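You operate a simulated robot arm through the tools that you are given. There is no shell and no other tool. Be economical: measure what you need, move in short steps, check, and stop when the job is done.

The job below is to be done with a simulated two-armed robot. You get a single attempt, and the scene is never put back.

## Task
Take the black grease can on the plate of the turning stand and put it away on the shelf under the opener table. Put the white tag on the plate of the turning stand away on the top of mould 58. Press the blue test button two times. Put the 5 fuse carton from the top of mould 63 on the top of mould 33 and the 10 fuse carton on the roof of the supply box. The order is free. Set down upright: black grease can, white tag, fuse carton.

Only the result counts: the job must be done as asked and must still hold three seconds after the hand-in. Knocking over, shifting, dropping, spilling or breaking anything else fails it.

## Robot
Two 7-joint arms with two-finger parallel grippers on one trunk, on a base that drives. Base frame: it is fixed to the floor where the robot stands at the start and does not move with it; the origin is under the middle of the robot, x ahead of it, y to its left, z up. Lengths are in cm, angles in rad, forces in N, time in s.
The left shoulder is at the start at [6, 14.3, 72.6], the right one opposite. With the tool pointing down near the work surface each hand reaches from about 22 to 72 cm from the robot's upright axis, wherever it stands, measured 20 degrees to its own side. Places, roughly: black grease can [50, 0, 50]; blue test button [-150, 50, 60]; fuse carton [-250, -100, 75]; roof of the supply box (29x17 cm) [-350, -322, 110]; shelf under the opener table [-90, 370, 20]; top of mould 33 (17x39 cm) [-170, -120, 60]; top of mould 58 [-160, -200, 70]; white tag [50, 25, 50]. Payload 1.57 kg a hand.
Tool frame (each hand has its own): the origin (TCP) lies between the finger pads and is the grasp point; the fingertips stand 3 cm ahead of it; z points along the fingers, y is the line along which they close. Largest opening 11 cm; finger width 2.4, thickness 1.2; the body of the gripper, 4.8 by 11.2 cm, starts 7.8 cm behind the TCP.
Orientation is that of the tool frame in the base frame, as a unit quaternion [w, x, y, z]. With the fingers straight down and closing along the base's y, the tool's x points along the base's -x, its y along +y and its z along -z.

## Interface
- The arms move only by the tool step_arm. It takes "left_targets", "right_targets" or both (then of equal length, played together; a hand with none holds still); each is a list of rows, each a list of 7 numbers: the shift along the tool's x, y, z in mm, then the turn, a rotation vector about the tool's x, y, z in rad, then the gripper command, from -1 (shut) to 1 (fully open), values between in proportion. In form: [[dx, dy, dz, ax, ay, az, fingers], ...]. A call has 1 to 10 rows; each row shifts and turns the commanded pose from where the row before left it, along the tool's axes as they then stand. Each row takes 0.2 s and may step no farther than 5 cm and 0.15 rad from the row before; otherwise, or with a gripper value out of range, the whole call is refused. A pose out of reach is approached as far as the arm can. The call stops where the force on the tool passes 40 N (or 10 N more than at its start, if that is more) or the arm is blocked; 0.2 s more then pass. Each finger travels about 4.5 cm/s and halts on what it meets, pressing with about 34 N; the grip force reading is that of the motor and also rises with nothing between the fingers. The clock runs only during rows and for 0.2 s after the last one: add rows that do not move to give the fingers time. It gives the time, the measured TCP pose, the force on the tool (base axes), the opening and the grip force at its end, in the units of the frame above (readings bear some noise), with the torque about the TCP (base axes, N m) and any sound that the robot's microphone picked up.
- Cameras (640 x 400 px; columns grow to the right, rows downward): "scene" is now at [3.83, 2.88, 132.94]; the picture's right is [0.41, -0.91, 0.00], its down [-0.75, -0.34, -0.56] and it looks along [0.52, 0.23, -0.83] (base axes); focal length 260 px, centre (320, 200). "left" rides on the left gripper at [7, -1.6, -14.1] in its tool frame; the picture's right is [0.23, 0.97, 0.00], its down [-0.86, 0.20, -0.48] and it looks along [-0.47, 0.11, 0.88] (tool axes); focal length 222 px, centre (320, 200). "right" rides on the right gripper at [7, 1.6, -14.1] in its tool frame; the picture's right is [-0.23, 0.97, 0.00], its down [-0.86, -0.20, -0.48] and it looks along [-0.47, -0.11, 0.88] (tool axes); focal length 222 px, centre (320, 200). There is no depth. A picture from a camera that has moved, and an enlarged one, comes with that camera's place and axes in the base frame and with its lens.
- get_image(camera): a new picture of that camera. It takes no simulated time.
- raise_lower(by): slides the trunk up (or, below 0, down) by that many cm; the arms and the scene camera ride with it, the base frame stays. It gives what a move gives, with no picture.
- roll_base(legs): drives the robot by 1 to 6 legs, each [ahead, left, turn to the left] in cm, cm and rad, along the robot's own axes; the way and the turn of a leg run together, so that a leg with both is an arc; at most 150 cm and 3.142 rad a leg. The arms and the cameras ride along, it lands a little off, and it stops where it bumps. It gives what a move gives.
- turn_head(pan, tilt): turns the head with the scene camera to pan (to the left, within 1.501 rad either way) and tilt (down, from -0.506 to 1.204), counted from straight ahead of the robot. It gives what a move gives.
- enlarge(camera, box): a new picture of the part [left, top, right, bottom] of that camera's present view, enlarged. It takes no simulated time.
- finish_job(): hands the job in; it is judged then, once.

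Work in short steps. Places have to be worked out from the pictures, the camera data and where the tool is seen: move nearer, look again, correct. Check each grasp and each placing, and mend what went wrong. You have 165 turns and 130 pictures in all, those below and enlarged ones among them. Open the grippers and draw the arms clear of the work before you hand the job in, unless the task says otherwise; then end with one line.

The tools are called after "Request:" as a command line: name --argument value ..., lists and objects as JSON in quotes. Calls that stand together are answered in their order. step_arm: Moves the arms, as the interface text tells. Its arguments: {"type":"object","properties":{"left_targets":{"type":"array"},"right_targets":{"type":"array"}},"required":[]} The other tools are called the same way: raise_lower (by) slides the trunk up or down; roll_base (legs) drives the base; turn_head (pan, tilt) turns the head that bears the scene camera; get_image (camera) takes a picture; enlarge (camera, box) takes an enlarged picture of a part of a camera's view; finish_job () hands the job in.

At the start:

```text
t: 0.0
left_tcp_pos: [56.41, 32.26, 68.12]
left_ee_rot: [0.0, 0.0, 1.0, 0.0]
left_contact_force: [0.1, -0.1, -0.3]
left_torque: [0.01, -0.02, 0.02]
left_grip_width: 11.0
left_finger_force: 0.0
right_tcp_pos: [45.78, -4.79, 67.2]
right_ee_rot: [0.0, 0.001, 1.0, 0.0]
right_contact_force: [-0.2, 0.2, 0.2]
right_torque: [-0.01, -0.01, 0.01]
right_grip_width: 11.0
right_finger_force: 0.0
trunk travel left (down, up): [-32.5, 26.5]
robot x, y, heading: [0.17, -0.08, 0.001]
head pan, tilt: [0.419, 0.972]
```

scene: 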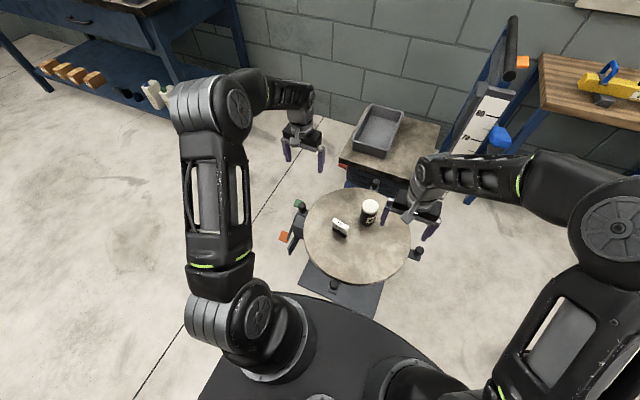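
right: 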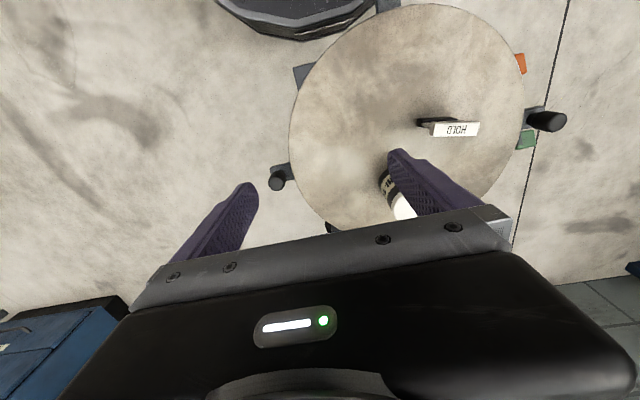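
left: 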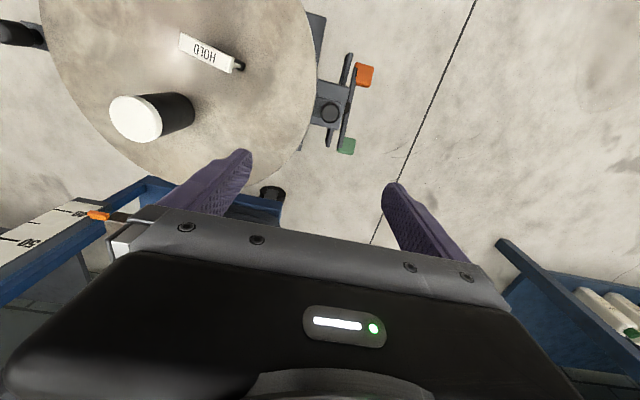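

I take a closer look at the turning stand to locate the can and the tag.

Request:
enlarge --camera "scene" --box '[260, 150, 460, 310]'

Request:
enlarge --camera "left" --box '[40, 0, 400, 225]'

```text
2.50 times, centred on (360, 230) of scene
camera zoom: at [3.83, 2.88, 132.94], right [0.41, -0.91, 0.0], down [-0.75, -0.34, -0.56], along [0.52, 0.23, -0.83], focal length 649 px, centre (220, 125)
```

zoom: 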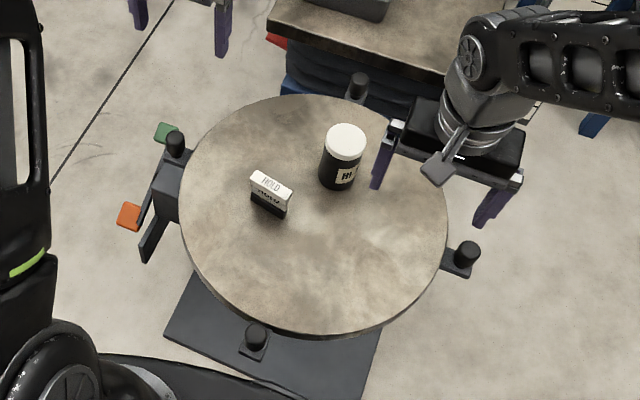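

```text
1.78 times, centred on (220, 112) of left
camera zoom: at [49.43, 30.61, 82.15], right [-0.23, 0.97, 0.0], down [0.86, 0.2, 0.48], along [0.47, 0.11, -0.88], focal length 395 px, centre (498, 356)
```

zoom: 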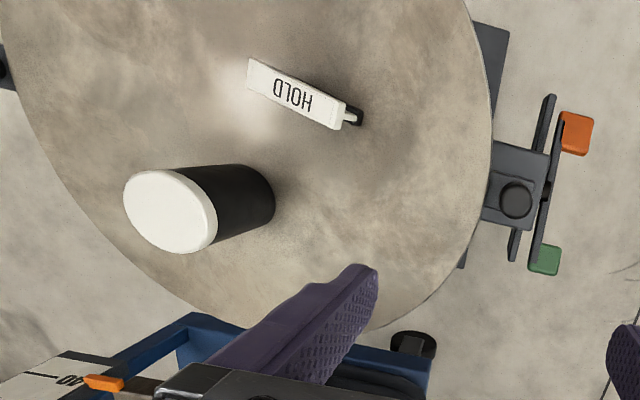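

Lid of the can is judged near (60.4, 7.3, 50), the plate near z≈40.5, the tag near (50.3, 15.3). Now I look around for the surroundings before picking.

Request:
turn_head --pan 1.5 --tilt 0.35

Request:
get_image --camera "scene"

Request:
turn_head --pan -1.5 --tilt 0.35

Request:
get_image --camera "scene"

```text
t: 1.3
left_tcp_pos: [56.39, 32.24, 68.06]
left_ee_rot: [0.0, 0.0, 1.0, 0.0]
left_contact_force: [-0.4, -0.2, -0.5]
left_torque: [0.0, -0.01, 0.02]
left_grip_width: 10.99
left_finger_force: 0.1
right_tcp_pos: [45.88, -4.79, 67.24]
right_ee_rot: [0.0, 0.0, 1.0, 0.0]
right_contact_force: [0.5, 0.3, 0.3]
right_torque: [0.02, 0.06, 0.0]
right_grip_width: 11.0
right_finger_force: 0.0
trunk travel left (down, up): [-32.5, 26.5]
robot x, y, heading: [0.21, 0.16, 0.001]
head pan, tilt: [1.499, 0.351]
```

```text
124 pictures are left
camera scene: at [-2.02, 9.27, 138.21], right [1.0, -0.07, 0.0], down [-0.03, -0.34, -0.94], along [0.07, 0.94, -0.34], focal length 260 px, centre (320, 200)
```

scene: 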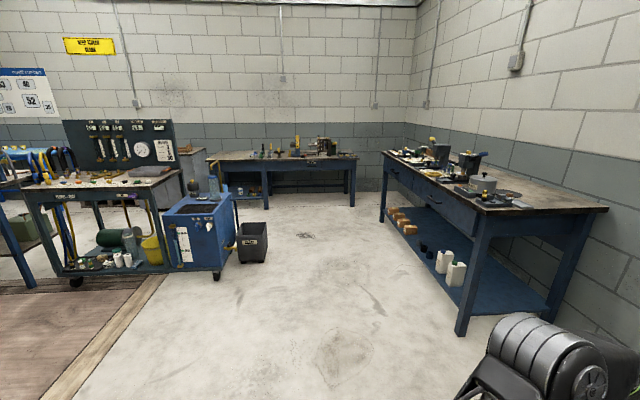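

```text
t: 3.9
left_tcp_pos: [56.5, 32.23, 68.04]
left_ee_rot: [0.0, 0.0, 1.0, 0.0]
left_contact_force: [-0.3, -0.1, -0.3]
left_torque: [0.02, 0.02, 0.0]
left_grip_width: 10.99
left_finger_force: 0.1
right_tcp_pos: [45.96, -4.84, 67.36]
right_ee_rot: [0.0, 0.0, 1.0, -0.001]
right_contact_force: [-0.3, -0.2, 0.1]
right_torque: [-0.01, 0.0, -0.04]
right_grip_width: 11.03
right_finger_force: 0.0
trunk travel left (down, up): [-32.5, 26.5]
robot x, y, heading: [0.05, 0.06, 0.001]
head pan, tilt: [-1.499, 0.351]
```

```text
123 pictures are left
camera scene: at [-2.02, -9.3, 138.22], right [-1.0, -0.07, 0.0], down [-0.02, 0.34, -0.94], along [0.07, -0.94, -0.34], focal length 260 px, centre (320, 200)
```

scene: 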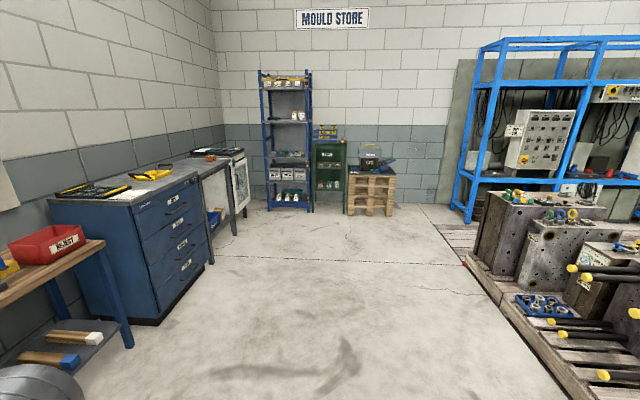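

Map is clear enough for now: the opener table stands at the far left, moulds to the right rear. Head back to the stand, and I bring the left hand nearer to the tag to look at it.

Request:
turn_head --pan 0.25 --tilt 1.0

Request:
step_arm --left_targets '[[30, -40, 0, 0, 0, 0, 1], [30, -40, 0, 0, 0, 0, 1], [30, -40, 0, 0, 0, 0, 1], [20, -30, 0, 0, 0, 0, 1], [0, 0, 0, 0, 0, 0, 1]]'

Request:
get_image --camera "left"

Request:
enlarge --camera "scene" --box '[240, 130, 440, 255]'

```text
t: 5.7
left_tcp_pos: [56.46, 32.14, 68.08]
left_ee_rot: [0.0, 0.0, 1.0, 0.0]
left_contact_force: [0.1, 0.3, 0.2]
left_torque: [-0.01, -0.03, 0.0]
left_grip_width: 10.98
left_finger_force: 0.0
right_tcp_pos: [45.89, -4.68, 67.21]
right_ee_rot: [0.0, 0.0, 1.0, 0.0]
right_contact_force: [-0.8, -0.1, 0.7]
right_torque: [-0.01, -0.01, 0.01]
right_grip_width: 10.99
right_finger_force: 0.0
trunk travel left (down, up): [-32.5, 26.5]
robot x, y, heading: [-0.09, 0.19, -0.002]
head pan, tilt: [0.25, 1.0]
```

```text
t: 6.9
left_tcp_pos: [45.45, 17.0, 68.1]
left_ee_rot: [0.0, -0.001, 1.0, 0.0]
left_contact_force: [0.3, -0.2, 0.4]
left_torque: [0.04, 0.05, -0.01]
left_grip_width: 10.98
left_finger_force: 0.0
right_tcp_pos: [45.92, -4.84, 67.14]
right_ee_rot: [-0.001, 0.0, 1.0, 0.0]
right_contact_force: [0.4, -1.1, -0.2]
right_torque: [-0.01, -0.01, -0.03]
right_grip_width: 10.99
right_finger_force: 0.1
trunk travel left (down, up): [-32.5, 26.5]
robot x, y, heading: [-0.29, 0.03, -0.0]
head pan, tilt: [0.25, 1.0]
```

```text
122 pictures are left
camera left: at [38.42, 15.42, 82.13], right [-0.23, 0.97, 0.0], down [0.85, 0.2, 0.48], along [0.47, 0.11, -0.88], focal length 222 px, centre (320, 200)
```

left: 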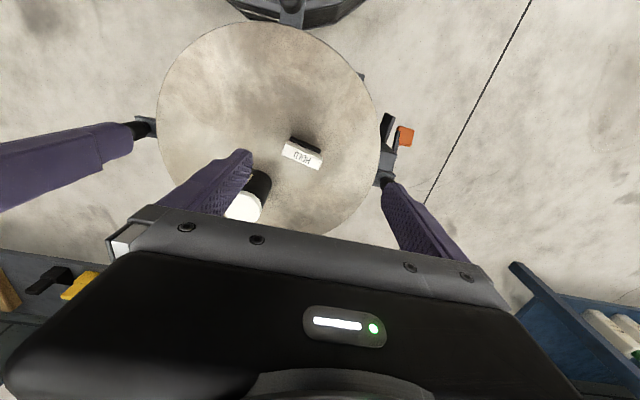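

```text
3.20 times, centred on (340, 192) of scene
camera zoom: at [4.05, 1.7, 132.74], right [0.25, -0.97, 0.0], down [-0.82, -0.21, -0.54], along [0.52, 0.13, -0.84], focal length 831 px, centre (256, 224)
```

zoom: 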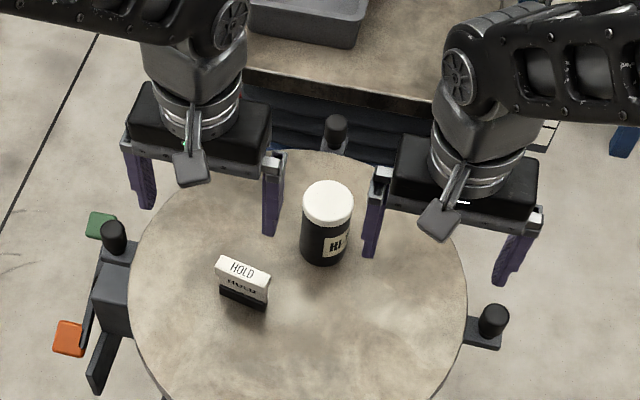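

The tag stands about (51, 15.2), 7 cm long, its length turned about 10° from base y. I move the left hand above it with aligned yaw and look again.

Request:
step_arm --left_targets '[[-30, -10, 25, 0, 0, 0.085, 1], [-25, -8, 30, 0, 0, 0.085, 1], [0, 0, 30, 0, 0, 0, 1], [0, 0, 0, 0, 0, 0, 1]]'

Request:
get_image --camera "left"

Request:
get_image --camera "right"

```text
t: 7.9
left_tcp_pos: [50.75, 15.09, 59.59]
left_ee_rot: [0.0, 0.086, 0.996, 0.001]
left_contact_force: [0.4, -0.5, -0.2]
left_torque: [0.0, -0.03, 0.0]
left_grip_width: 10.97
left_finger_force: 0.0
right_tcp_pos: [45.89, -4.67, 67.23]
right_ee_rot: [0.0, 0.0, 1.0, 0.001]
right_contact_force: [-0.2, 1.3, -0.1]
right_torque: [0.02, 0.02, 0.02]
right_grip_width: 10.97
right_finger_force: 0.2
trunk travel left (down, up): [-32.5, 26.5]
robot x, y, heading: [-0.24, -0.28, 0.001]
head pan, tilt: [0.25, 1.0]
```

```text
120 pictures are left
camera left: at [43.62, 14.7, 73.65], right [-0.06, 1.0, 0.0], down [0.88, 0.05, 0.48], along [0.48, 0.03, -0.88], focal length 222 px, centre (320, 200)
```

left: 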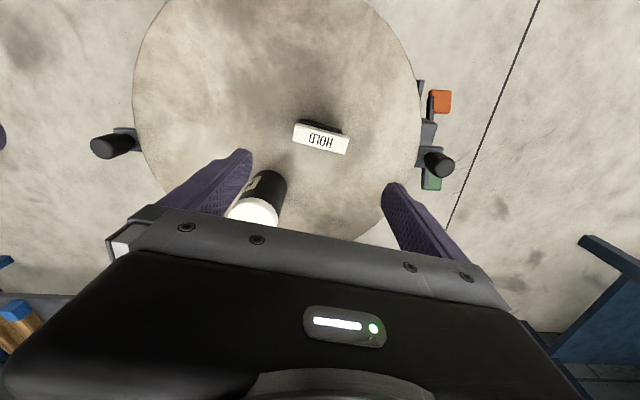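

```text
119 pictures are left
camera right: at [38.96, -3.08, 81.39], right [0.23, 0.97, 0.0], down [0.86, -0.2, 0.48], along [0.47, -0.11, -0.88], focal length 222 px, centre (320, 200)
```

right: 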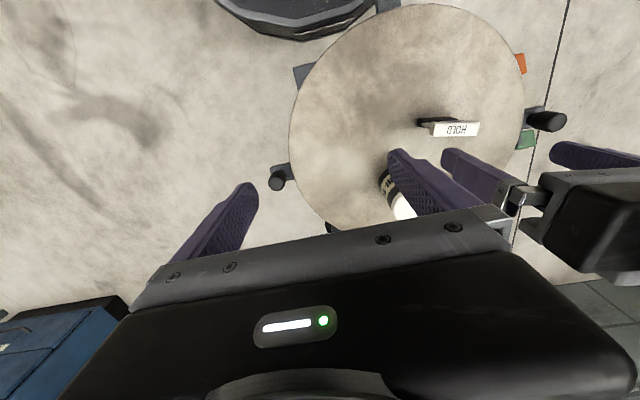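

Tag top is at about (50.1, 15.2, 46.7). I descend around it to z=45.5, stopping before the grip.

Request:
step_arm --left_targets '[[6, 1, 40, 0, 0, 0.03, 1], [0, 0, 40, 0, 0, 0, 1], [0, 0, 40, 0, 0, 0, 1], [0, 0, 22, 0, 0, 0, 1], [0, 0, 0, 0, 0, 0, 1]]'

Request:
get_image --camera "left"

Request:
enlarge --camera "scene" --box '[240, 130, 440, 255]'

```text
t: 9.1
left_tcp_pos: [50.45, 15.3, 45.27]
left_ee_rot: [-0.001, 0.099, 0.995, 0.001]
left_contact_force: [-0.3, -0.6, -0.5]
left_torque: [0.01, -0.02, -0.01]
left_grip_width: 11.0
left_finger_force: 0.1
right_tcp_pos: [45.89, -4.9, 67.17]
right_ee_rot: [0.001, 0.0, 1.0, 0.0]
right_contact_force: [0.5, 0.1, -0.1]
right_torque: [0.01, -0.02, -0.01]
right_grip_width: 11.01
right_finger_force: 0.1
trunk travel left (down, up): [-32.5, 26.5]
robot x, y, heading: [0.05, -0.17, -0.001]
head pan, tilt: [0.25, 1.0]
```

```text
118 pictures are left
camera left: at [43.24, 15.1, 59.33], right [-0.03, 1.0, 0.0], down [0.88, 0.03, 0.48], along [0.48, 0.01, -0.88], focal length 222 px, centre (320, 200)
```

left: 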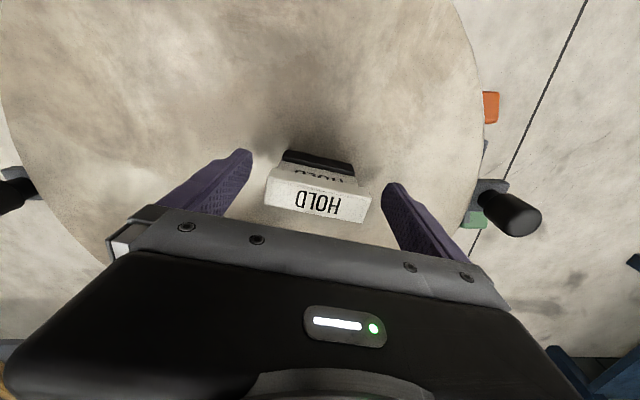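

```text
3.20 times, centred on (340, 192) of scene
camera zoom: at [4.06, 1.7, 132.74], right [0.25, -0.97, 0.0], down [-0.82, -0.21, -0.54], along [0.52, 0.13, -0.84], focal length 831 px, centre (256, 224)
```

zoom: 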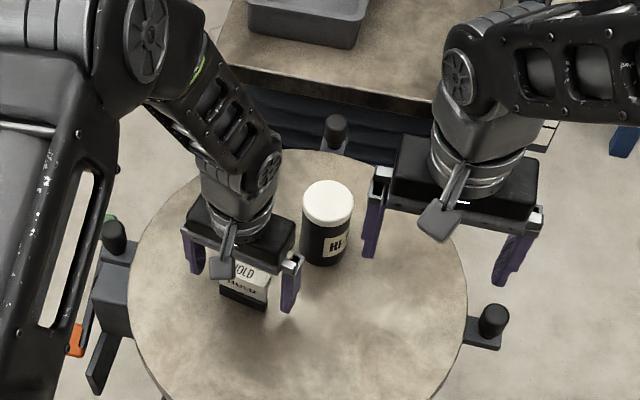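

Fingers straddle the tag, yaw aligned with it. I close.

Request:
step_arm --left_targets '[[3, 0, 3, 0, 0, 0, -0.2], [0, -3, 0, 0, 0, 0, -1], [0, 0, 0, 0, 0, 0, -1], [0, 0, 0, 0, 0, 0, -1], [0, 0, 0, 0, 0, 0, -1], [0, 0, 0, 0, 0, 0, -1]]'

Request:
get_image --camera "left"

```text
t: 10.5
left_tcp_pos: [49.93, 15.24, 45.04]
left_ee_rot: [0.0, 0.101, 0.995, -0.001]
left_contact_force: [0.6, 0.1, 1.8]
left_torque: [-0.02, -0.02, 0.03]
left_grip_width: 6.46
left_finger_force: 33.3
right_tcp_pos: [45.88, -4.71, 67.26]
right_ee_rot: [0.0, 0.0, 1.0, 0.0]
right_contact_force: [-0.1, -0.8, -0.5]
right_torque: [-0.03, 0.01, 0.01]
right_grip_width: 10.98
right_finger_force: 0.1
trunk travel left (down, up): [-32.5, 26.5]
robot x, y, heading: [-0.19, 0.19, 0.002]
head pan, tilt: [0.25, 1.0]
```

```text
116 pictures are left
camera left: at [42.8, 14.9, 59.15], right [-0.03, 1.0, 0.0], down [0.88, 0.03, 0.48], along [0.48, 0.01, -0.88], focal length 222 px, centre (320, 200)
```

left: 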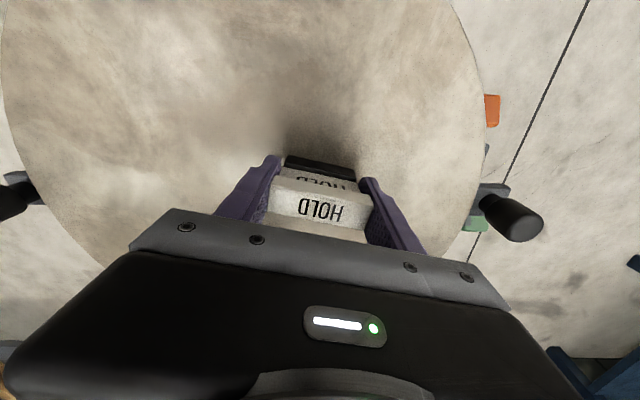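

The grip holds at 6.5 cm width. I lift the tag and draw it to the left, clear of the can.

Request:
step_arm --left_targets '[[0, 0, -20, 0, 0, 0, -1], [0, 0, -40, 0, 0, 0, -1], [0, 0, -50, 0, 0, 0, -1], [0, 0, -50, 0, 0, 0, -1], [0, 45, -40, 0, 0, 0, -1], [0, 45, 0, 0, 0, 0, -1], [0, 45, 0, 0, 0, 0, -1], [0, 45, 0, 0, 0, 0, -1]]'

Request:
enlarge --camera "scene" --box '[200, 80, 440, 230]'

```text
refused: row 5 steps farther than a row can; nothing moved
```

```text
2.67 times, centred on (320, 155) of scene
camera zoom: at [4.05, 1.7, 132.74], right [0.25, -0.97, 0.0], down [-0.82, -0.21, -0.54], along [0.52, 0.13, -0.84], focal length 692 px, centre (320, 320)
```

zoom: 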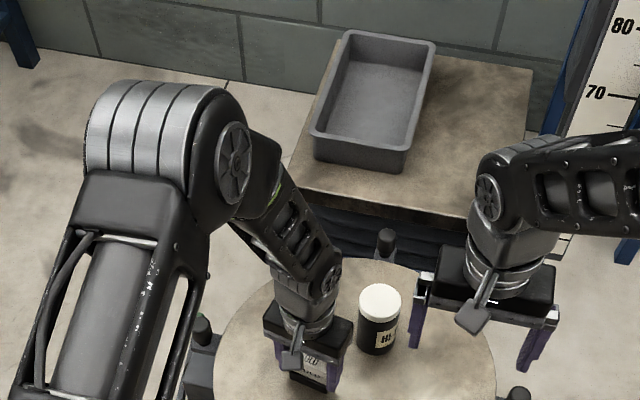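

One row was too long; I split it.

Request:
step_arm --left_targets '[[0, 0, -20, 0, 0, 0, -1], [0, 0, -40, 0, 0, 0, -1], [0, 0, -48, 0, 0, 0, -1], [0, 0, -48, 0, 0, 0, -1], [0, 0, -44, 0, 0, 0, -1], [0, 45, 0, 0, 0, 0, -1], [0, 45, 0, 0, 0, 0, -1], [0, 45, 0, 0, 0, 0, -1], [0, 40, 0, 0, 0, 0, -1]]'

Request:
get_image --camera "left"

Request:
get_image --camera "scene"

```text
t: 12.5
left_tcp_pos: [53.57, 32.4, 64.82]
left_ee_rot: [0.0, 0.1, 0.995, 0.001]
left_contact_force: [-0.6, 0.2, -0.2]
left_torque: [0.0, -0.01, 0.02]
left_grip_width: 6.48
left_finger_force: 34.1
right_tcp_pos: [45.89, -4.82, 67.27]
right_ee_rot: [-0.001, 0.0, 1.0, 0.0]
right_contact_force: [-0.9, 0.0, 0.0]
right_torque: [0.0, -0.01, -0.01]
right_grip_width: 11.02
right_finger_force: 0.1
trunk travel left (down, up): [-32.5, 26.5]
robot x, y, heading: [-0.28, 0.15, 0.002]
head pan, tilt: [0.25, 1.0]
```

```text
114 pictures are left
camera left: at [46.38, 32.2, 78.95], right [-0.03, 1.0, 0.0], down [0.88, 0.02, 0.48], along [0.48, 0.01, -0.88], focal length 222 px, centre (320, 200)
```

left: 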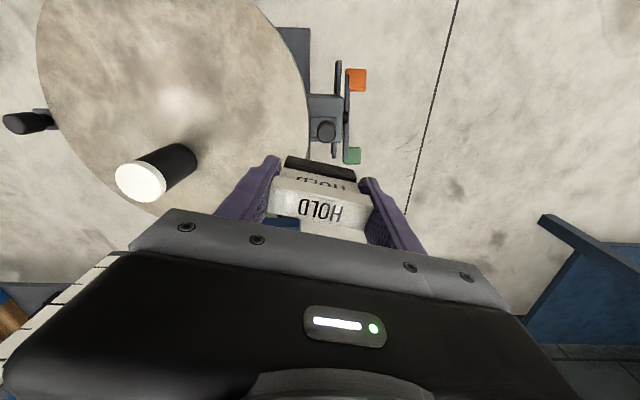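

```text
113 pictures are left
camera scene: at [4.07, 1.72, 132.74], right [0.25, -0.97, 0.0], down [-0.82, -0.21, -0.54], along [0.52, 0.13, -0.84], focal length 260 px, centre (320, 200)
```

scene: 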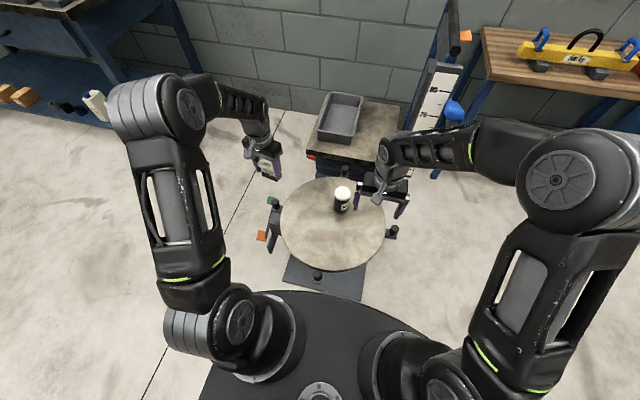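

Tag is held and clear; can lid refined to (60.3, 7.2, 50). I tilt the right tool 45° forward and bring it behind the can.

Request:
step_arm --right_targets '[[0, 0, 0, 0, -0.131, 0, 1], [0, 0, 0, 0, -0.131, 0, 1], [0, 0, 0, 0, -0.131, 0, 1], [0, 0, 0, 0, -0.131, 0, 1], [0, 0, 0, 0, -0.131, 0, 1], [0, 0, 0, 0, -0.131, 0, 1], [0, 40, 0, 0, 0, 0, 1], [0, 40, 0, 0, 0, 0, 1], [0, 40, 0, 0, 0, 0, 1], [0, 0, 0, 0, 0, 0, 1]]'

Request:
step_arm --right_targets '[[25, 0, 35, 0, 0, 0, 1], [25, 0, 35, 0, 0, 0, 1], [0, 0, 30, 0, 0, 0, 1], [0, 0, 0, 0, 0, 0, 1]]'

Request:
get_image --camera "right"

Request:
enlarge --camera "scene" --box '[240, 130, 440, 255]'

```text
t: 14.7
left_tcp_pos: [53.47, 32.45, 64.89]
left_ee_rot: [0.001, 0.1, 0.995, 0.0]
left_contact_force: [-0.1, -0.3, -0.7]
left_torque: [0.01, 0.0, 0.01]
left_grip_width: 6.48
left_finger_force: 34.0
right_tcp_pos: [46.33, 7.36, 67.27]
right_ee_rot: [0.382, 0.0, 0.924, 0.0]
right_contact_force: [0.9, -0.3, 0.2]
right_torque: [0.01, 0.01, 0.0]
right_grip_width: 11.01
right_finger_force: 0.0
trunk travel left (down, up): [-32.5, 26.5]
robot x, y, heading: [-0.07, 0.02, 0.003]
head pan, tilt: [0.25, 1.0]
```

```text
t: 15.7
left_tcp_pos: [53.59, 32.36, 64.77]
left_ee_rot: [0.0, 0.1, 0.995, 0.0]
left_contact_force: [-0.7, 0.1, -0.2]
left_torque: [0.01, 0.0, 0.0]
left_grip_width: 6.5
left_finger_force: 34.4
right_tcp_pos: [49.55, 7.18, 56.72]
right_ee_rot: [0.383, 0.0, 0.924, 0.0]
right_contact_force: [0.5, 1.1, 0.0]
right_torque: [0.02, -0.03, 0.04]
right_grip_width: 11.0
right_finger_force: 0.1
trunk travel left (down, up): [-32.5, 26.5]
robot x, y, heading: [0.1, 0.22, -0.001]
head pan, tilt: [0.25, 1.0]
```

```text
112 pictures are left
camera right: at [34.72, 8.92, 61.76], right [0.16, 0.97, 0.16], down [0.27, -0.2, 0.94], along [0.95, -0.11, -0.29], focal length 222 px, centre (320, 200)
```

right: 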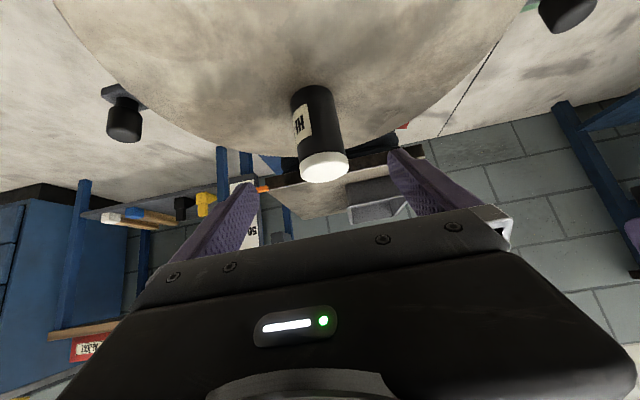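

```text
3.20 times, centred on (340, 192) of scene
camera zoom: at [4.07, 1.71, 132.74], right [0.25, -0.97, 0.0], down [-0.82, -0.21, -0.54], along [0.52, 0.13, -0.84], focal length 831 px, centre (256, 224)
```

zoom: 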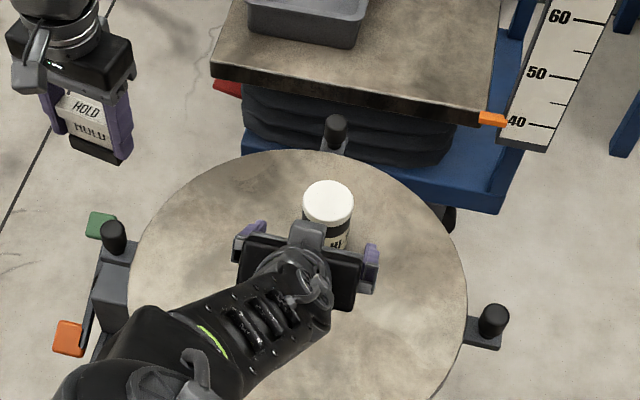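

The can lies straight ahead along the tool axis (lid at y≈7.2). I advance to it in steps.

Request:
step_arm --right_targets '[[0, 0, 40, 0, 0, 0, 1], [0, 0, 40, 0, 0, 0, 1], [0, 0, 40, 0, 0, 0, 1], [3, 0, 30, 0, 0, 0, 1], [0, 0, 0, 0, 0, 0, 1]]'

Request:
get_image --camera "right"

Request:
enlarge --camera "scene" --box '[240, 130, 440, 255]'

```text
t: 16.9
left_tcp_pos: [53.46, 32.36, 64.85]
left_ee_rot: [-0.001, 0.101, 0.995, 0.0]
left_contact_force: [-0.2, 0.9, -1.0]
left_torque: [0.01, -0.03, -0.02]
left_grip_width: 6.47
left_finger_force: 34.1
right_tcp_pos: [59.93, 7.27, 45.69]
right_ee_rot: [0.384, 0.0, 0.923, 0.0]
right_contact_force: [0.8, -0.7, -0.3]
right_torque: [-0.03, -0.02, 0.01]
right_grip_width: 11.03
right_finger_force: 0.0
trunk travel left (down, up): [-32.5, 26.5]
robot x, y, heading: [0.05, -0.04, -0.0]
head pan, tilt: [0.25, 1.0]
```

```text
110 pictures are left
camera right: at [45.08, 8.96, 50.82], right [0.16, 0.97, 0.16], down [0.27, -0.2, 0.94], along [0.95, -0.11, -0.29], focal length 222 px, centre (320, 200)
```

right: 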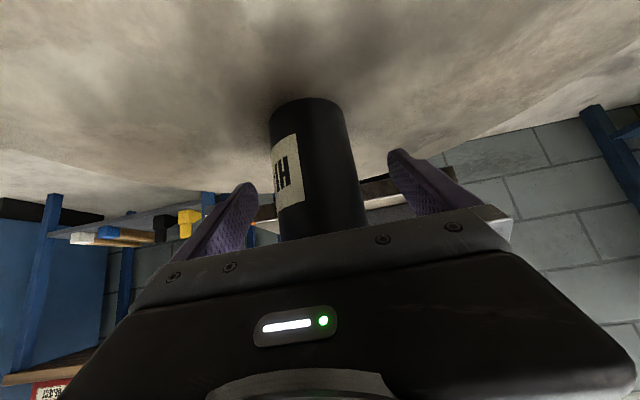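

```text
3.20 times, centred on (340, 192) of scene
camera zoom: at [4.07, 1.71, 132.74], right [0.25, -0.97, 0.0], down [-0.82, -0.21, -0.54], along [0.52, 0.13, -0.84], focal length 831 px, centre (256, 224)
```

zoom: 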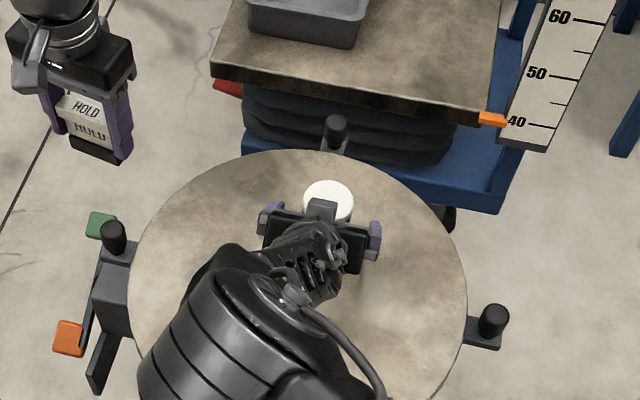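

The can is centred between the fingers and the lid is clear of the body. I close.

Request:
step_arm --right_targets '[[0, 0, 0, 0, 0, 0, 0], [0, 0, 0, 0, 0, 0, -1], [0, 0, 0, 0, 0, 0, -1], [0, 0, 0, 0, 0, 0, -1], [0, 0, 0, 0, 0, 0, -1], [0, 0, 0, 0, 0, 0, -1]]'

Request:
step_arm --right_targets '[[-10, 0, -10, 0, 0, 0, -1], [-20, 0, -20, 0, 0, 0, -1], [-30, 0, -30, 0, 0, 0, -1], [-30, 0, -30, 0, 0, 0, -1], [-30, 0, -30, 0, 0, 0, -1], [0, -40, 0, 0, 0, 0, -1], [0, -40, 0, 0, 0, 0, -1], [0, -40, 0, 0, 0, 0, -1]]'

Request:
get_image --camera "scene"

Request:
get_image --camera "right"

```text
t: 18.3
left_tcp_pos: [53.61, 32.34, 64.9]
left_ee_rot: [0.0, 0.1, 0.995, 0.0]
left_contact_force: [-0.9, -0.3, -1.0]
left_torque: [0.0, 0.01, -0.04]
left_grip_width: 6.48
left_finger_force: 34.1
right_tcp_pos: [59.88, 7.25, 45.82]
right_ee_rot: [0.383, -0.001, 0.924, 0.001]
right_contact_force: [1.0, -0.4, 0.6]
right_torque: [-0.04, 0.02, 0.0]
right_grip_width: 5.91
right_finger_force: 34.5
trunk travel left (down, up): [-32.5, 26.5]
robot x, y, heading: [0.14, -0.12, 0.002]
head pan, tilt: [0.25, 1.0]
```

```text
t: 20.1
left_tcp_pos: [53.51, 32.37, 64.92]
left_ee_rot: [-0.001, 0.1, 0.995, 0.001]
left_contact_force: [0.4, 0.2, -0.5]
left_torque: [0.03, 0.01, -0.02]
left_grip_width: 6.46
left_finger_force: 34.2
right_tcp_pos: [59.77, -4.85, 62.86]
right_ee_rot: [0.383, -0.001, 0.924, 0.001]
right_contact_force: [0.0, 0.3, -3.6]
right_torque: [0.0, 0.02, 0.01]
right_grip_width: 5.92
right_finger_force: 34.1
trunk travel left (down, up): [-32.5, 26.5]
robot x, y, heading: [-0.43, -0.01, -0.0]
head pan, tilt: [0.25, 1.0]
```

```text
108 pictures are left
camera scene: at [4.08, 1.69, 132.74], right [0.25, -0.97, 0.0], down [-0.82, -0.21, -0.54], along [0.52, 0.13, -0.84], focal length 260 px, centre (320, 200)
```

scene: 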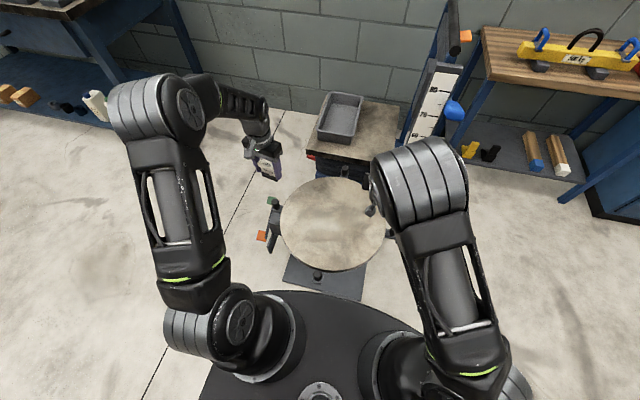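

```text
107 pictures are left
camera right: at [44.93, -3.1, 67.84], right [0.16, 0.97, 0.16], down [0.27, -0.2, 0.94], along [0.95, -0.11, -0.29], focal length 222 px, centre (320, 200)
```

right: 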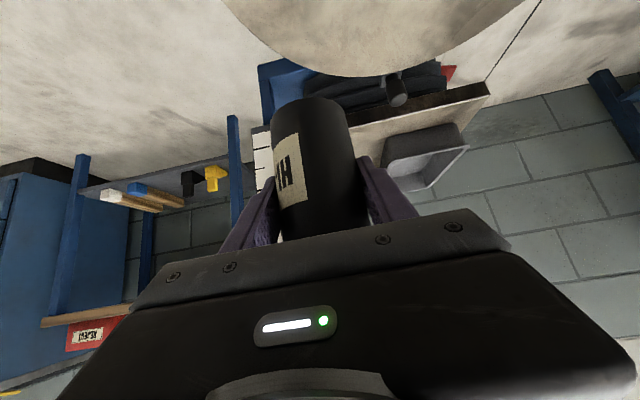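

Both pieces are held (can bottom 5.4 cm, tag bottom 4.7 cm below its TCP). I tuck the arms in and raise them a little, then drive toward the opener table by the free lane between bin and right-hand bench.

Request:
step_arm --left_targets '[[30, -8, -30, 0, 0, 0, -1], [30, -8, -30, 0, 0, 0, -1], [30, -8, -30, 0, 0, 0, -1], [30, -8, -20, 0, 0, 0, -1], [0, 0, 0, 0, 0, 0, -1]]' --right_targets '[[12, -14, -40, 0, 0, 0, -1], [12, -14, -40, 0, 0, 0, -1], [12, -14, -40, 0, 0, 0, -1], [12, -14, -40, 0, 0, 0, -1], [12, -14, -40, 0, 0, 0, -1]]'

Request:
roll_base --legs '[[-30, 0, 0], [0, 0, 1.571], [100, -52, 0], [90, 0, 0]]'

Request:
turn_head --pan 0.5 --tilt 0.5

Request:
get_image --camera "scene"

```text
t: 21.3
left_tcp_pos: [41.15, 31.61, 76.07]
left_ee_rot: [0.0, 0.1, 0.995, 0.0]
left_contact_force: [0.3, -0.3, 0.2]
left_torque: [0.03, 0.0, 0.01]
left_grip_width: 6.49
left_finger_force: 33.6
right_tcp_pos: [46.39, -9.62, 72.41]
right_ee_rot: [0.381, 0.0, 0.924, 0.0]
right_contact_force: [-0.1, -0.4, -3.0]
right_torque: [0.0, 0.0, 0.01]
right_grip_width: 5.93
right_finger_force: 33.4
right hand out of reach, approached as far as the arm can: row 4, 5
trunk travel left (down, up): [-32.5, 26.5]
robot x, y, heading: [0.35, -0.29, 0.003]
head pan, tilt: [0.25, 1.0]
```

```text
t: 36.9
left_tcp_pos: [-5.77, 231.32, 75.92]
left_ee_rot: [0.0, -0.626, 0.78, -0.001]
left_contact_force: [0.3, -0.2, -0.1]
left_torque: [-0.02, 0.0, 0.0]
left_grip_width: 6.51
left_finger_force: 34.0
right_tcp_pos: [35.48, 235.95, 72.37]
right_ee_rot: [0.273, -0.648, 0.658, 0.269]
right_contact_force: [-0.3, -0.9, -3.3]
right_torque: [0.0, -0.01, -0.02]
right_grip_width: 5.96
right_finger_force: 34.3
trunk travel left (down, up): [-32.5, 26.5]
robot x, y, heading: [24.91, 189.4, 1.554]
head pan, tilt: [0.25, 1.0]
```

```text
t: 37.8
left_tcp_pos: [-5.86, 231.27, 75.95]
left_ee_rot: [0.0, -0.626, 0.78, -0.001]
left_contact_force: [-0.9, 0.0, -0.4]
left_torque: [-0.01, 0.0, 0.0]
left_grip_width: 6.47
left_finger_force: 34.1
right_tcp_pos: [35.44, 235.79, 72.33]
right_ee_rot: [0.273, -0.648, 0.659, 0.268]
right_contact_force: [0.7, 0.0, -3.9]
right_torque: [0.02, -0.01, 0.0]
right_grip_width: 5.93
right_finger_force: 34.2
trunk travel left (down, up): [-32.5, 26.5]
robot x, y, heading: [24.82, 189.68, 1.553]
head pan, tilt: [0.499, 0.499]
```

```text
106 pictures are left
camera scene: at [21.11, 194.69, 136.84], right [0.89, 0.46, 0.0], down [0.22, -0.43, -0.88], along [-0.41, 0.78, -0.48], focal length 260 px, centre (320, 200)
```

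scene: 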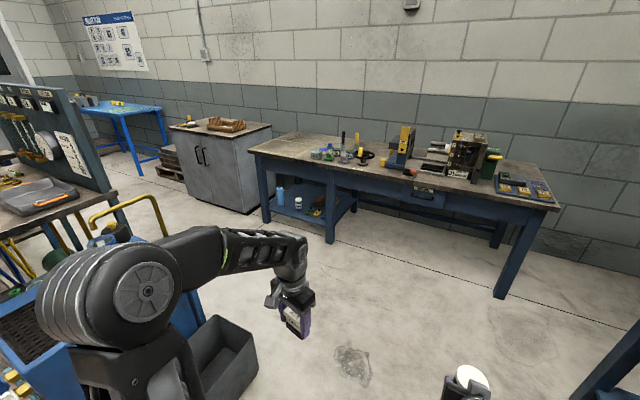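

The shelf sits under the left end of the table with a bottle, a jar and other items on it. I zoom in.

Request:
enlarge --camera "scene" --box '[240, 125, 400, 250]'

```text
3.20 times, centred on (320, 188) of scene
camera zoom: at [21.11, 194.69, 136.84], right [0.89, 0.46, 0.0], down [0.22, -0.43, -0.88], along [-0.41, 0.78, -0.48], focal length 831 px, centre (320, 240)
```

zoom: 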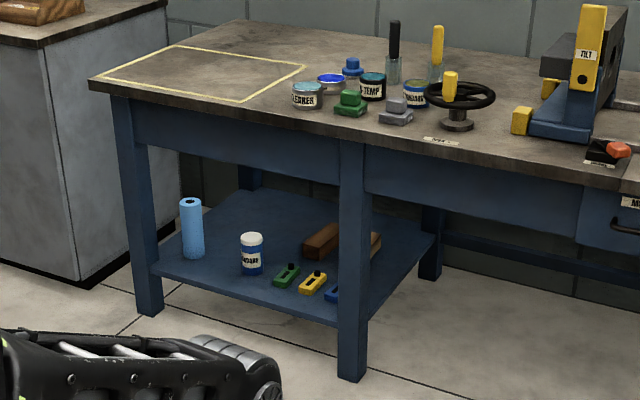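

Shelf front edge is at y≈348–353, z≈16–20; a free spot lies at about (-97, 354), in front of the gap between the blue bottle (-105.6, 361) and the jar (-86.5, 362). I pull the left hand back and drive in front of it.

Request:
step_arm --left_targets '[[30, 0, 0, 0, 0, 0, -1], [30, 0, 0, 0, 0, 0, -1], [20, -20, 0, 0, 0, 0, -1], [0, 0, 0, 0, 0, 0, -1]]'

Request:
roll_base --legs '[[0, 0, 0.018], [95, 0, 0], [0, 122, 0]]'

Request:
turn_head --pan 0.0 --tilt 0.8

Request:
get_image --camera "scene"

Request:
get_image --camera "right"

```text
t: 38.8
left_tcp_pos: [-5.46, 223.21, 75.96]
left_ee_rot: [0.0, -0.627, 0.779, 0.0]
left_contact_force: [-0.1, -0.2, -0.1]
left_torque: [0.02, -0.03, 0.04]
left_grip_width: 6.47
left_finger_force: 34.7
right_tcp_pos: [35.49, 235.96, 72.39]
right_ee_rot: [0.273, -0.648, 0.659, 0.268]
right_contact_force: [0.3, -0.4, -2.6]
right_torque: [0.02, -0.01, -0.01]
right_grip_width: 5.96
right_finger_force: 33.7
trunk travel left (down, up): [-32.5, 26.5]
robot x, y, heading: [24.89, 189.57, 1.552]
head pan, tilt: [0.499, 0.499]
```

```text
t: 49.6
left_tcp_pos: [-126.71, 313.54, 76.0]
left_ee_rot: [0.0, -0.641, 0.768, 0.0]
left_contact_force: [0.1, 0.0, -0.2]
left_torque: [-0.01, -0.03, 0.0]
left_grip_width: 6.49
left_finger_force: 34.1
right_tcp_pos: [-85.94, 327.73, 72.28]
right_ee_rot: [-0.268, 0.659, -0.647, -0.273]
right_contact_force: [0.1, 0.0, -1.9]
right_torque: [-0.04, 0.0, -0.02]
right_grip_width: 5.94
right_finger_force: 34.0
trunk travel left (down, up): [-32.5, 26.5]
robot x, y, heading: [-94.63, 280.9, 1.594]
head pan, tilt: [0.499, 0.499]
```

```text
t: 50.6
left_tcp_pos: [-126.72, 313.5, 75.89]
left_ee_rot: [0.0, -0.641, 0.768, 0.0]
left_contact_force: [0.8, 0.3, -1.1]
left_torque: [0.01, 0.0, -0.01]
left_grip_width: 6.46
left_finger_force: 33.8
right_tcp_pos: [-86.19, 327.63, 72.28]
right_ee_rot: [-0.268, 0.66, -0.647, -0.273]
right_contact_force: [0.1, 0.3, -3.7]
right_torque: [-0.03, 0.0, 0.01]
right_grip_width: 5.92
right_finger_force: 34.1
trunk travel left (down, up): [-32.5, 26.5]
robot x, y, heading: [-94.61, 281.02, 1.591]
head pan, tilt: [0.0, 0.799]
```

```text
104 pictures are left
camera scene: at [-94.52, 286.16, 134.25], right [1.0, 0.02, 0.0], down [0.02, -0.72, -0.7], along [-0.01, 0.7, -0.72], focal length 260 px, centre (320, 200)
```

scene: 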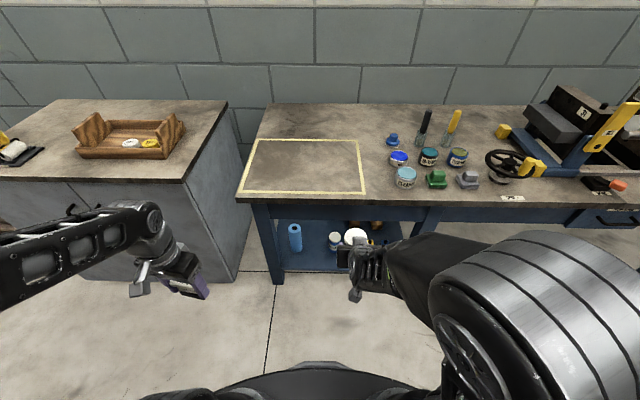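

```text
103 pictures are left
camera right: at [-87.36, 312.79, 77.39], right [-0.98, 0.14, 0.16], down [0.19, 0.27, 0.94], along [0.09, 0.95, -0.29], focal length 222 px, centre (320, 200)
```

right: 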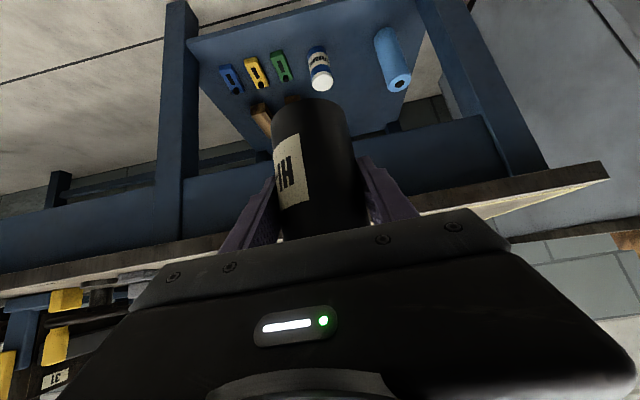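

Robot stands well. I lower the trunk 30 cm and look at the shelf through the right camera.

Request:
raise_lower --by -30

Request:
get_image --camera "right"

Request:
get_image --camera "scene"

```text
t: 53.6
left_tcp_pos: [-126.74, 313.47, 45.92]
left_ee_rot: [0.0, -0.641, 0.768, -0.001]
left_contact_force: [0.8, 0.4, -0.2]
left_torque: [0.01, 0.01, -0.02]
left_grip_width: 6.47
left_finger_force: 34.2
right_tcp_pos: [-86.03, 327.66, 42.26]
right_ee_rot: [-0.268, 0.66, -0.646, -0.274]
right_contact_force: [0.5, 0.3, -3.4]
right_torque: [-0.05, 0.05, 0.0]
right_grip_width: 5.93
right_finger_force: 34.4
trunk travel left (down, up): [-2.5, 56.5]
robot x, y, heading: [-94.55, 281.45, 1.595]
head pan, tilt: [0.0, 0.799]
```

```text
102 pictures are left
camera right: at [-87.36, 312.79, 47.4], right [-0.98, 0.14, 0.16], down [0.19, 0.27, 0.94], along [0.09, 0.95, -0.29], focal length 222 px, centre (320, 200)
```

right: 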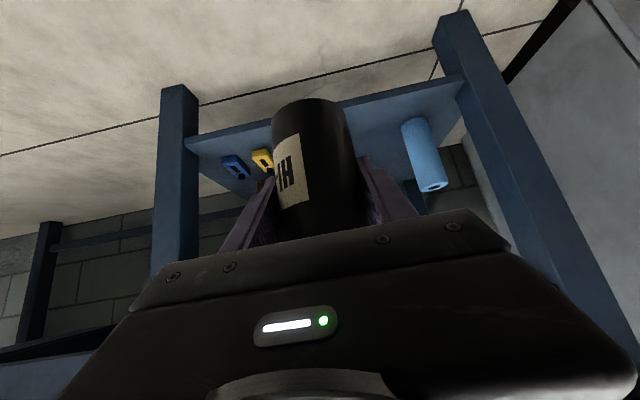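

```text
101 pictures are left
camera scene: at [-94.51, 286.15, 104.25], right [1.0, 0.02, 0.0], down [0.01, -0.72, -0.7], along [-0.01, 0.7, -0.72], focal length 260 px, centre (320, 200)
```

scene: 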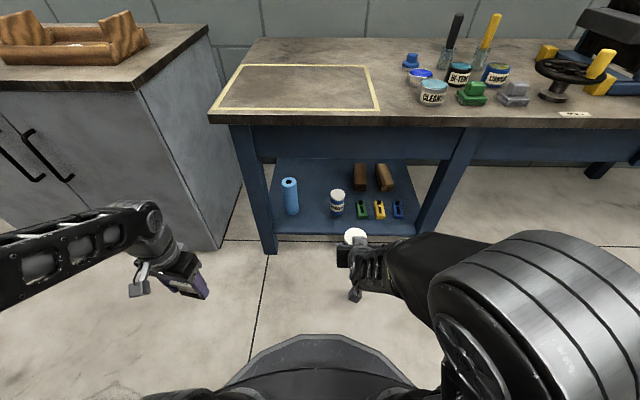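

Good view of the shelf. I enlarge to measure the free place.

Request:
enlarge --camera "scene" --box '[224, 140, 424, 265]'

```text
3.20 times, centred on (324, 202) of scene
camera zoom: at [-94.51, 286.15, 104.25], right [1.0, 0.02, 0.0], down [0.01, -0.72, -0.7], along [-0.01, 0.7, -0.72], focal length 831 px, centre (307, 192)
```

zoom: 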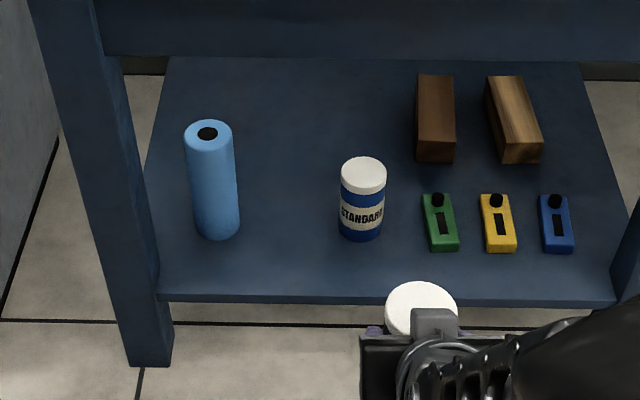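

Shelf top z≈19, front edge y≈350. Target for the can: (-98, 356). I drive 12 cm nearer so it is within comfortable reach.

Request:
roll_base --legs '[[12, 0, -0.024]]'

```text
t: 54.8
left_tcp_pos: [-125.99, 326.51, 45.97]
left_ee_rot: [0.001, -0.632, 0.775, 0.0]
left_contact_force: [0.1, -0.2, 0.1]
left_torque: [-0.03, -0.02, -0.02]
left_grip_width: 6.47
left_finger_force: 34.0
right_tcp_pos: [-84.94, 339.58, 42.25]
right_ee_rot: [0.272, -0.652, 0.655, 0.269]
right_contact_force: [-0.2, -0.5, -2.6]
right_torque: [-0.03, -0.02, 0.03]
right_grip_width: 5.96
right_finger_force: 33.6
trunk travel left (down, up): [-2.5, 56.5]
robot x, y, heading: [-95.08, 293.19, 1.566]
head pan, tilt: [0.0, 0.799]
```

I shift the can left in front of the gap, then forward to above the spot.

Request:
step_arm --right_targets '[[0, 44, 0, 0, 0, 0, -1], [0, 44, 0, 0, 0, 0, -1], [0, 43, 0, 0, 0, 0, -1], [-14, 0, 44, 0, 0, 0, -1], [-14, 0, 44, 0, 0, 0, -1], [-14, 0, 44, 0, 0, 0, -1], [-14, 0, 43, 0, 0, 0, -1], [0, 0, 0, 0, 0, 0, -1]]'

Request:
get_image --camera "right"

Request:
enlarge --camera "scene" --box '[224, 100, 464, 250]'

```text
t: 56.6
left_tcp_pos: [-126.11, 326.47, 46.05]
left_ee_rot: [-0.001, -0.632, 0.775, 0.001]
left_contact_force: [0.6, 0.5, -0.4]
left_torque: [0.01, 0.02, 0.0]
left_grip_width: 6.46
left_finger_force: 34.1
right_tcp_pos: [-98.1, 355.92, 33.77]
right_ee_rot: [0.27, -0.653, 0.655, 0.269]
right_contact_force: [0.7, 0.9, -3.6]
right_torque: [0.02, -0.03, -0.01]
right_grip_width: 5.95
right_finger_force: 34.2
trunk travel left (down, up): [-2.5, 56.5]
robot x, y, heading: [-94.49, 293.4, 1.571]
head pan, tilt: [0.0, 0.799]
```

```text
99 pictures are left
camera right: at [-99.72, 341.18, 38.81], right [-0.97, 0.16, 0.16], down [0.2, 0.27, 0.94], along [0.11, 0.95, -0.29], focal length 222 px, centre (320, 200)
```

right: 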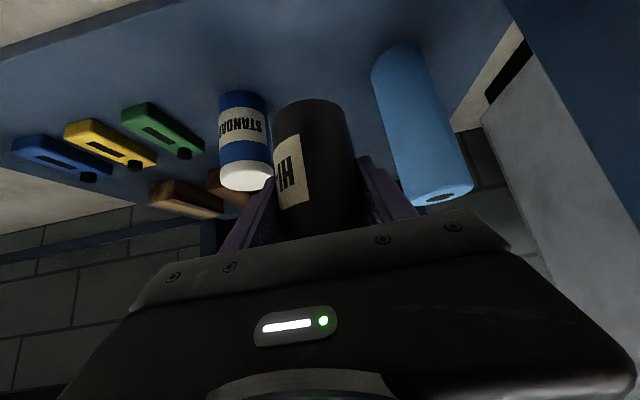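

```text
2.67 times, centred on (344, 175) of scene
camera zoom: at [-94.5, 298.31, 104.25], right [1.0, 0.0, 0.0], down [0.0, -0.72, -0.7], along [0.0, 0.7, -0.72], focal length 692 px, centre (256, 267)
```

zoom: 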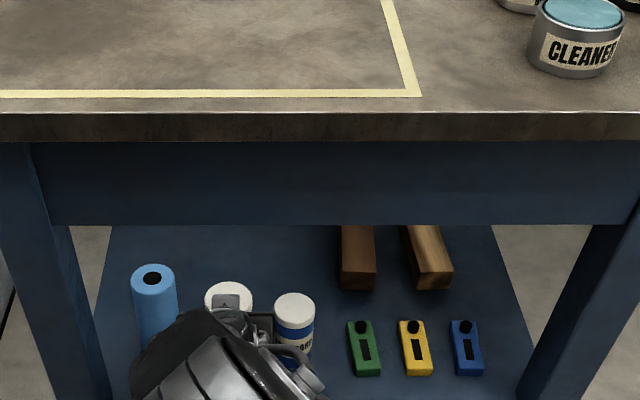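

Gap centre is nearer x≈-99, so I shift 8 mm left and lower straight down most of the way.

Request:
step_arm --right_targets '[[0, 9, 0, 0, 0, 0, -1], [14, 0, 14, 0, 0, 0, -1], [14, 0, 14, 0, 0, 0, -1], [14, 0, 14, 0, 0, 0, -1], [7, 0, 7, 0, 0, 0, -1], [0, 0, 0, 0, 0, 0, -1]]'

Request:
get_image --camera "right"

```text
t: 58.0
left_tcp_pos: [-126.05, 326.42, 46.06]
left_ee_rot: [0.0, -0.632, 0.775, 0.0]
left_contact_force: [0.2, 0.6, -1.3]
left_torque: [-0.01, 0.01, 0.03]
left_grip_width: 6.49
left_finger_force: 34.0
right_tcp_pos: [-98.95, 356.07, 26.86]
right_ee_rot: [0.271, -0.652, 0.654, 0.27]
right_contact_force: [0.3, -0.9, -1.9]
right_torque: [-0.02, 0.0, 0.01]
right_grip_width: 5.95
right_finger_force: 34.3
trunk travel left (down, up): [-2.5, 56.5]
robot x, y, heading: [-94.88, 293.43, 1.566]
head pan, tilt: [0.0, 0.799]
```

```text
97 pictures are left
camera right: at [-100.61, 341.17, 31.93], right [-0.97, 0.16, 0.16], down [0.2, 0.27, 0.94], along [0.11, 0.95, -0.29], focal length 222 px, centre (320, 200)
```

right: 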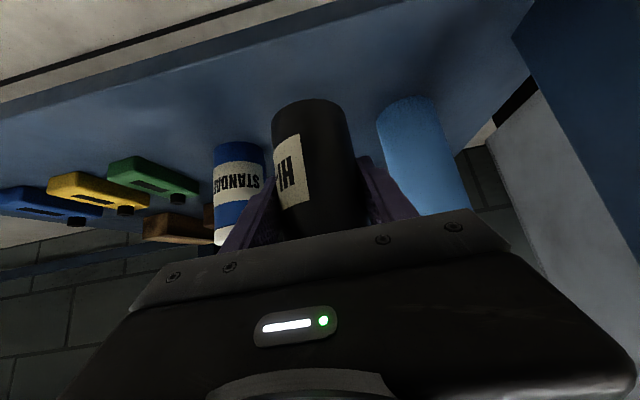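

The can is near the shelf between jar and bottle. I lower gently in small steps.

Request:
step_arm --right_targets '[[5, 0, 5, 0, 0, 0, -1], [4, 0, 4, 0, 0, 0, -1], [2, 0, 2, 0, 0, 0, -1], [0, 0, 0, 0, 0, 0, -1]]'

Request:
step_arm --right_targets '[[2, 0, 2, 0, 0, 0, -1], [2, 0, 2, 0, 0, 0, -1], [0, 0, 0, 0, 0, 0, -1]]'

```text
t: 59.0
left_tcp_pos: [-126.09, 326.51, 45.92]
left_ee_rot: [0.0, -0.633, 0.774, 0.0]
left_contact_force: [0.2, 0.2, -0.1]
left_torque: [0.0, 0.04, -0.02]
left_grip_width: 6.48
left_finger_force: 34.3
right_tcp_pos: [-98.94, 356.01, 25.36]
right_ee_rot: [0.272, -0.652, 0.655, 0.269]
right_contact_force: [-0.2, -0.5, -4.0]
right_torque: [0.0, 0.02, -0.01]
right_grip_width: 5.95
right_finger_force: 33.8
trunk travel left (down, up): [-2.5, 56.5]
robot x, y, heading: [-94.38, 293.41, 1.566]
head pan, tilt: [0.0, 0.799]
```

```text
t: 59.8
left_tcp_pos: [-125.92, 326.44, 45.99]
left_ee_rot: [0.0, -0.632, 0.775, 0.0]
left_contact_force: [-0.1, 0.4, -0.1]
left_torque: [-0.01, -0.01, -0.01]
left_grip_width: 6.5
left_finger_force: 34.3
right_tcp_pos: [-99.04, 355.98, 24.86]
right_ee_rot: [0.27, -0.652, 0.655, 0.269]
right_contact_force: [-1.0, 0.1, -3.5]
right_torque: [-0.04, 0.0, 0.01]
right_grip_width: 5.93
right_finger_force: 33.6
trunk travel left (down, up): [-2.5, 56.5]
robot x, y, heading: [-94.66, 293.06, 1.566]
head pan, tilt: [0.0, 0.799]
```

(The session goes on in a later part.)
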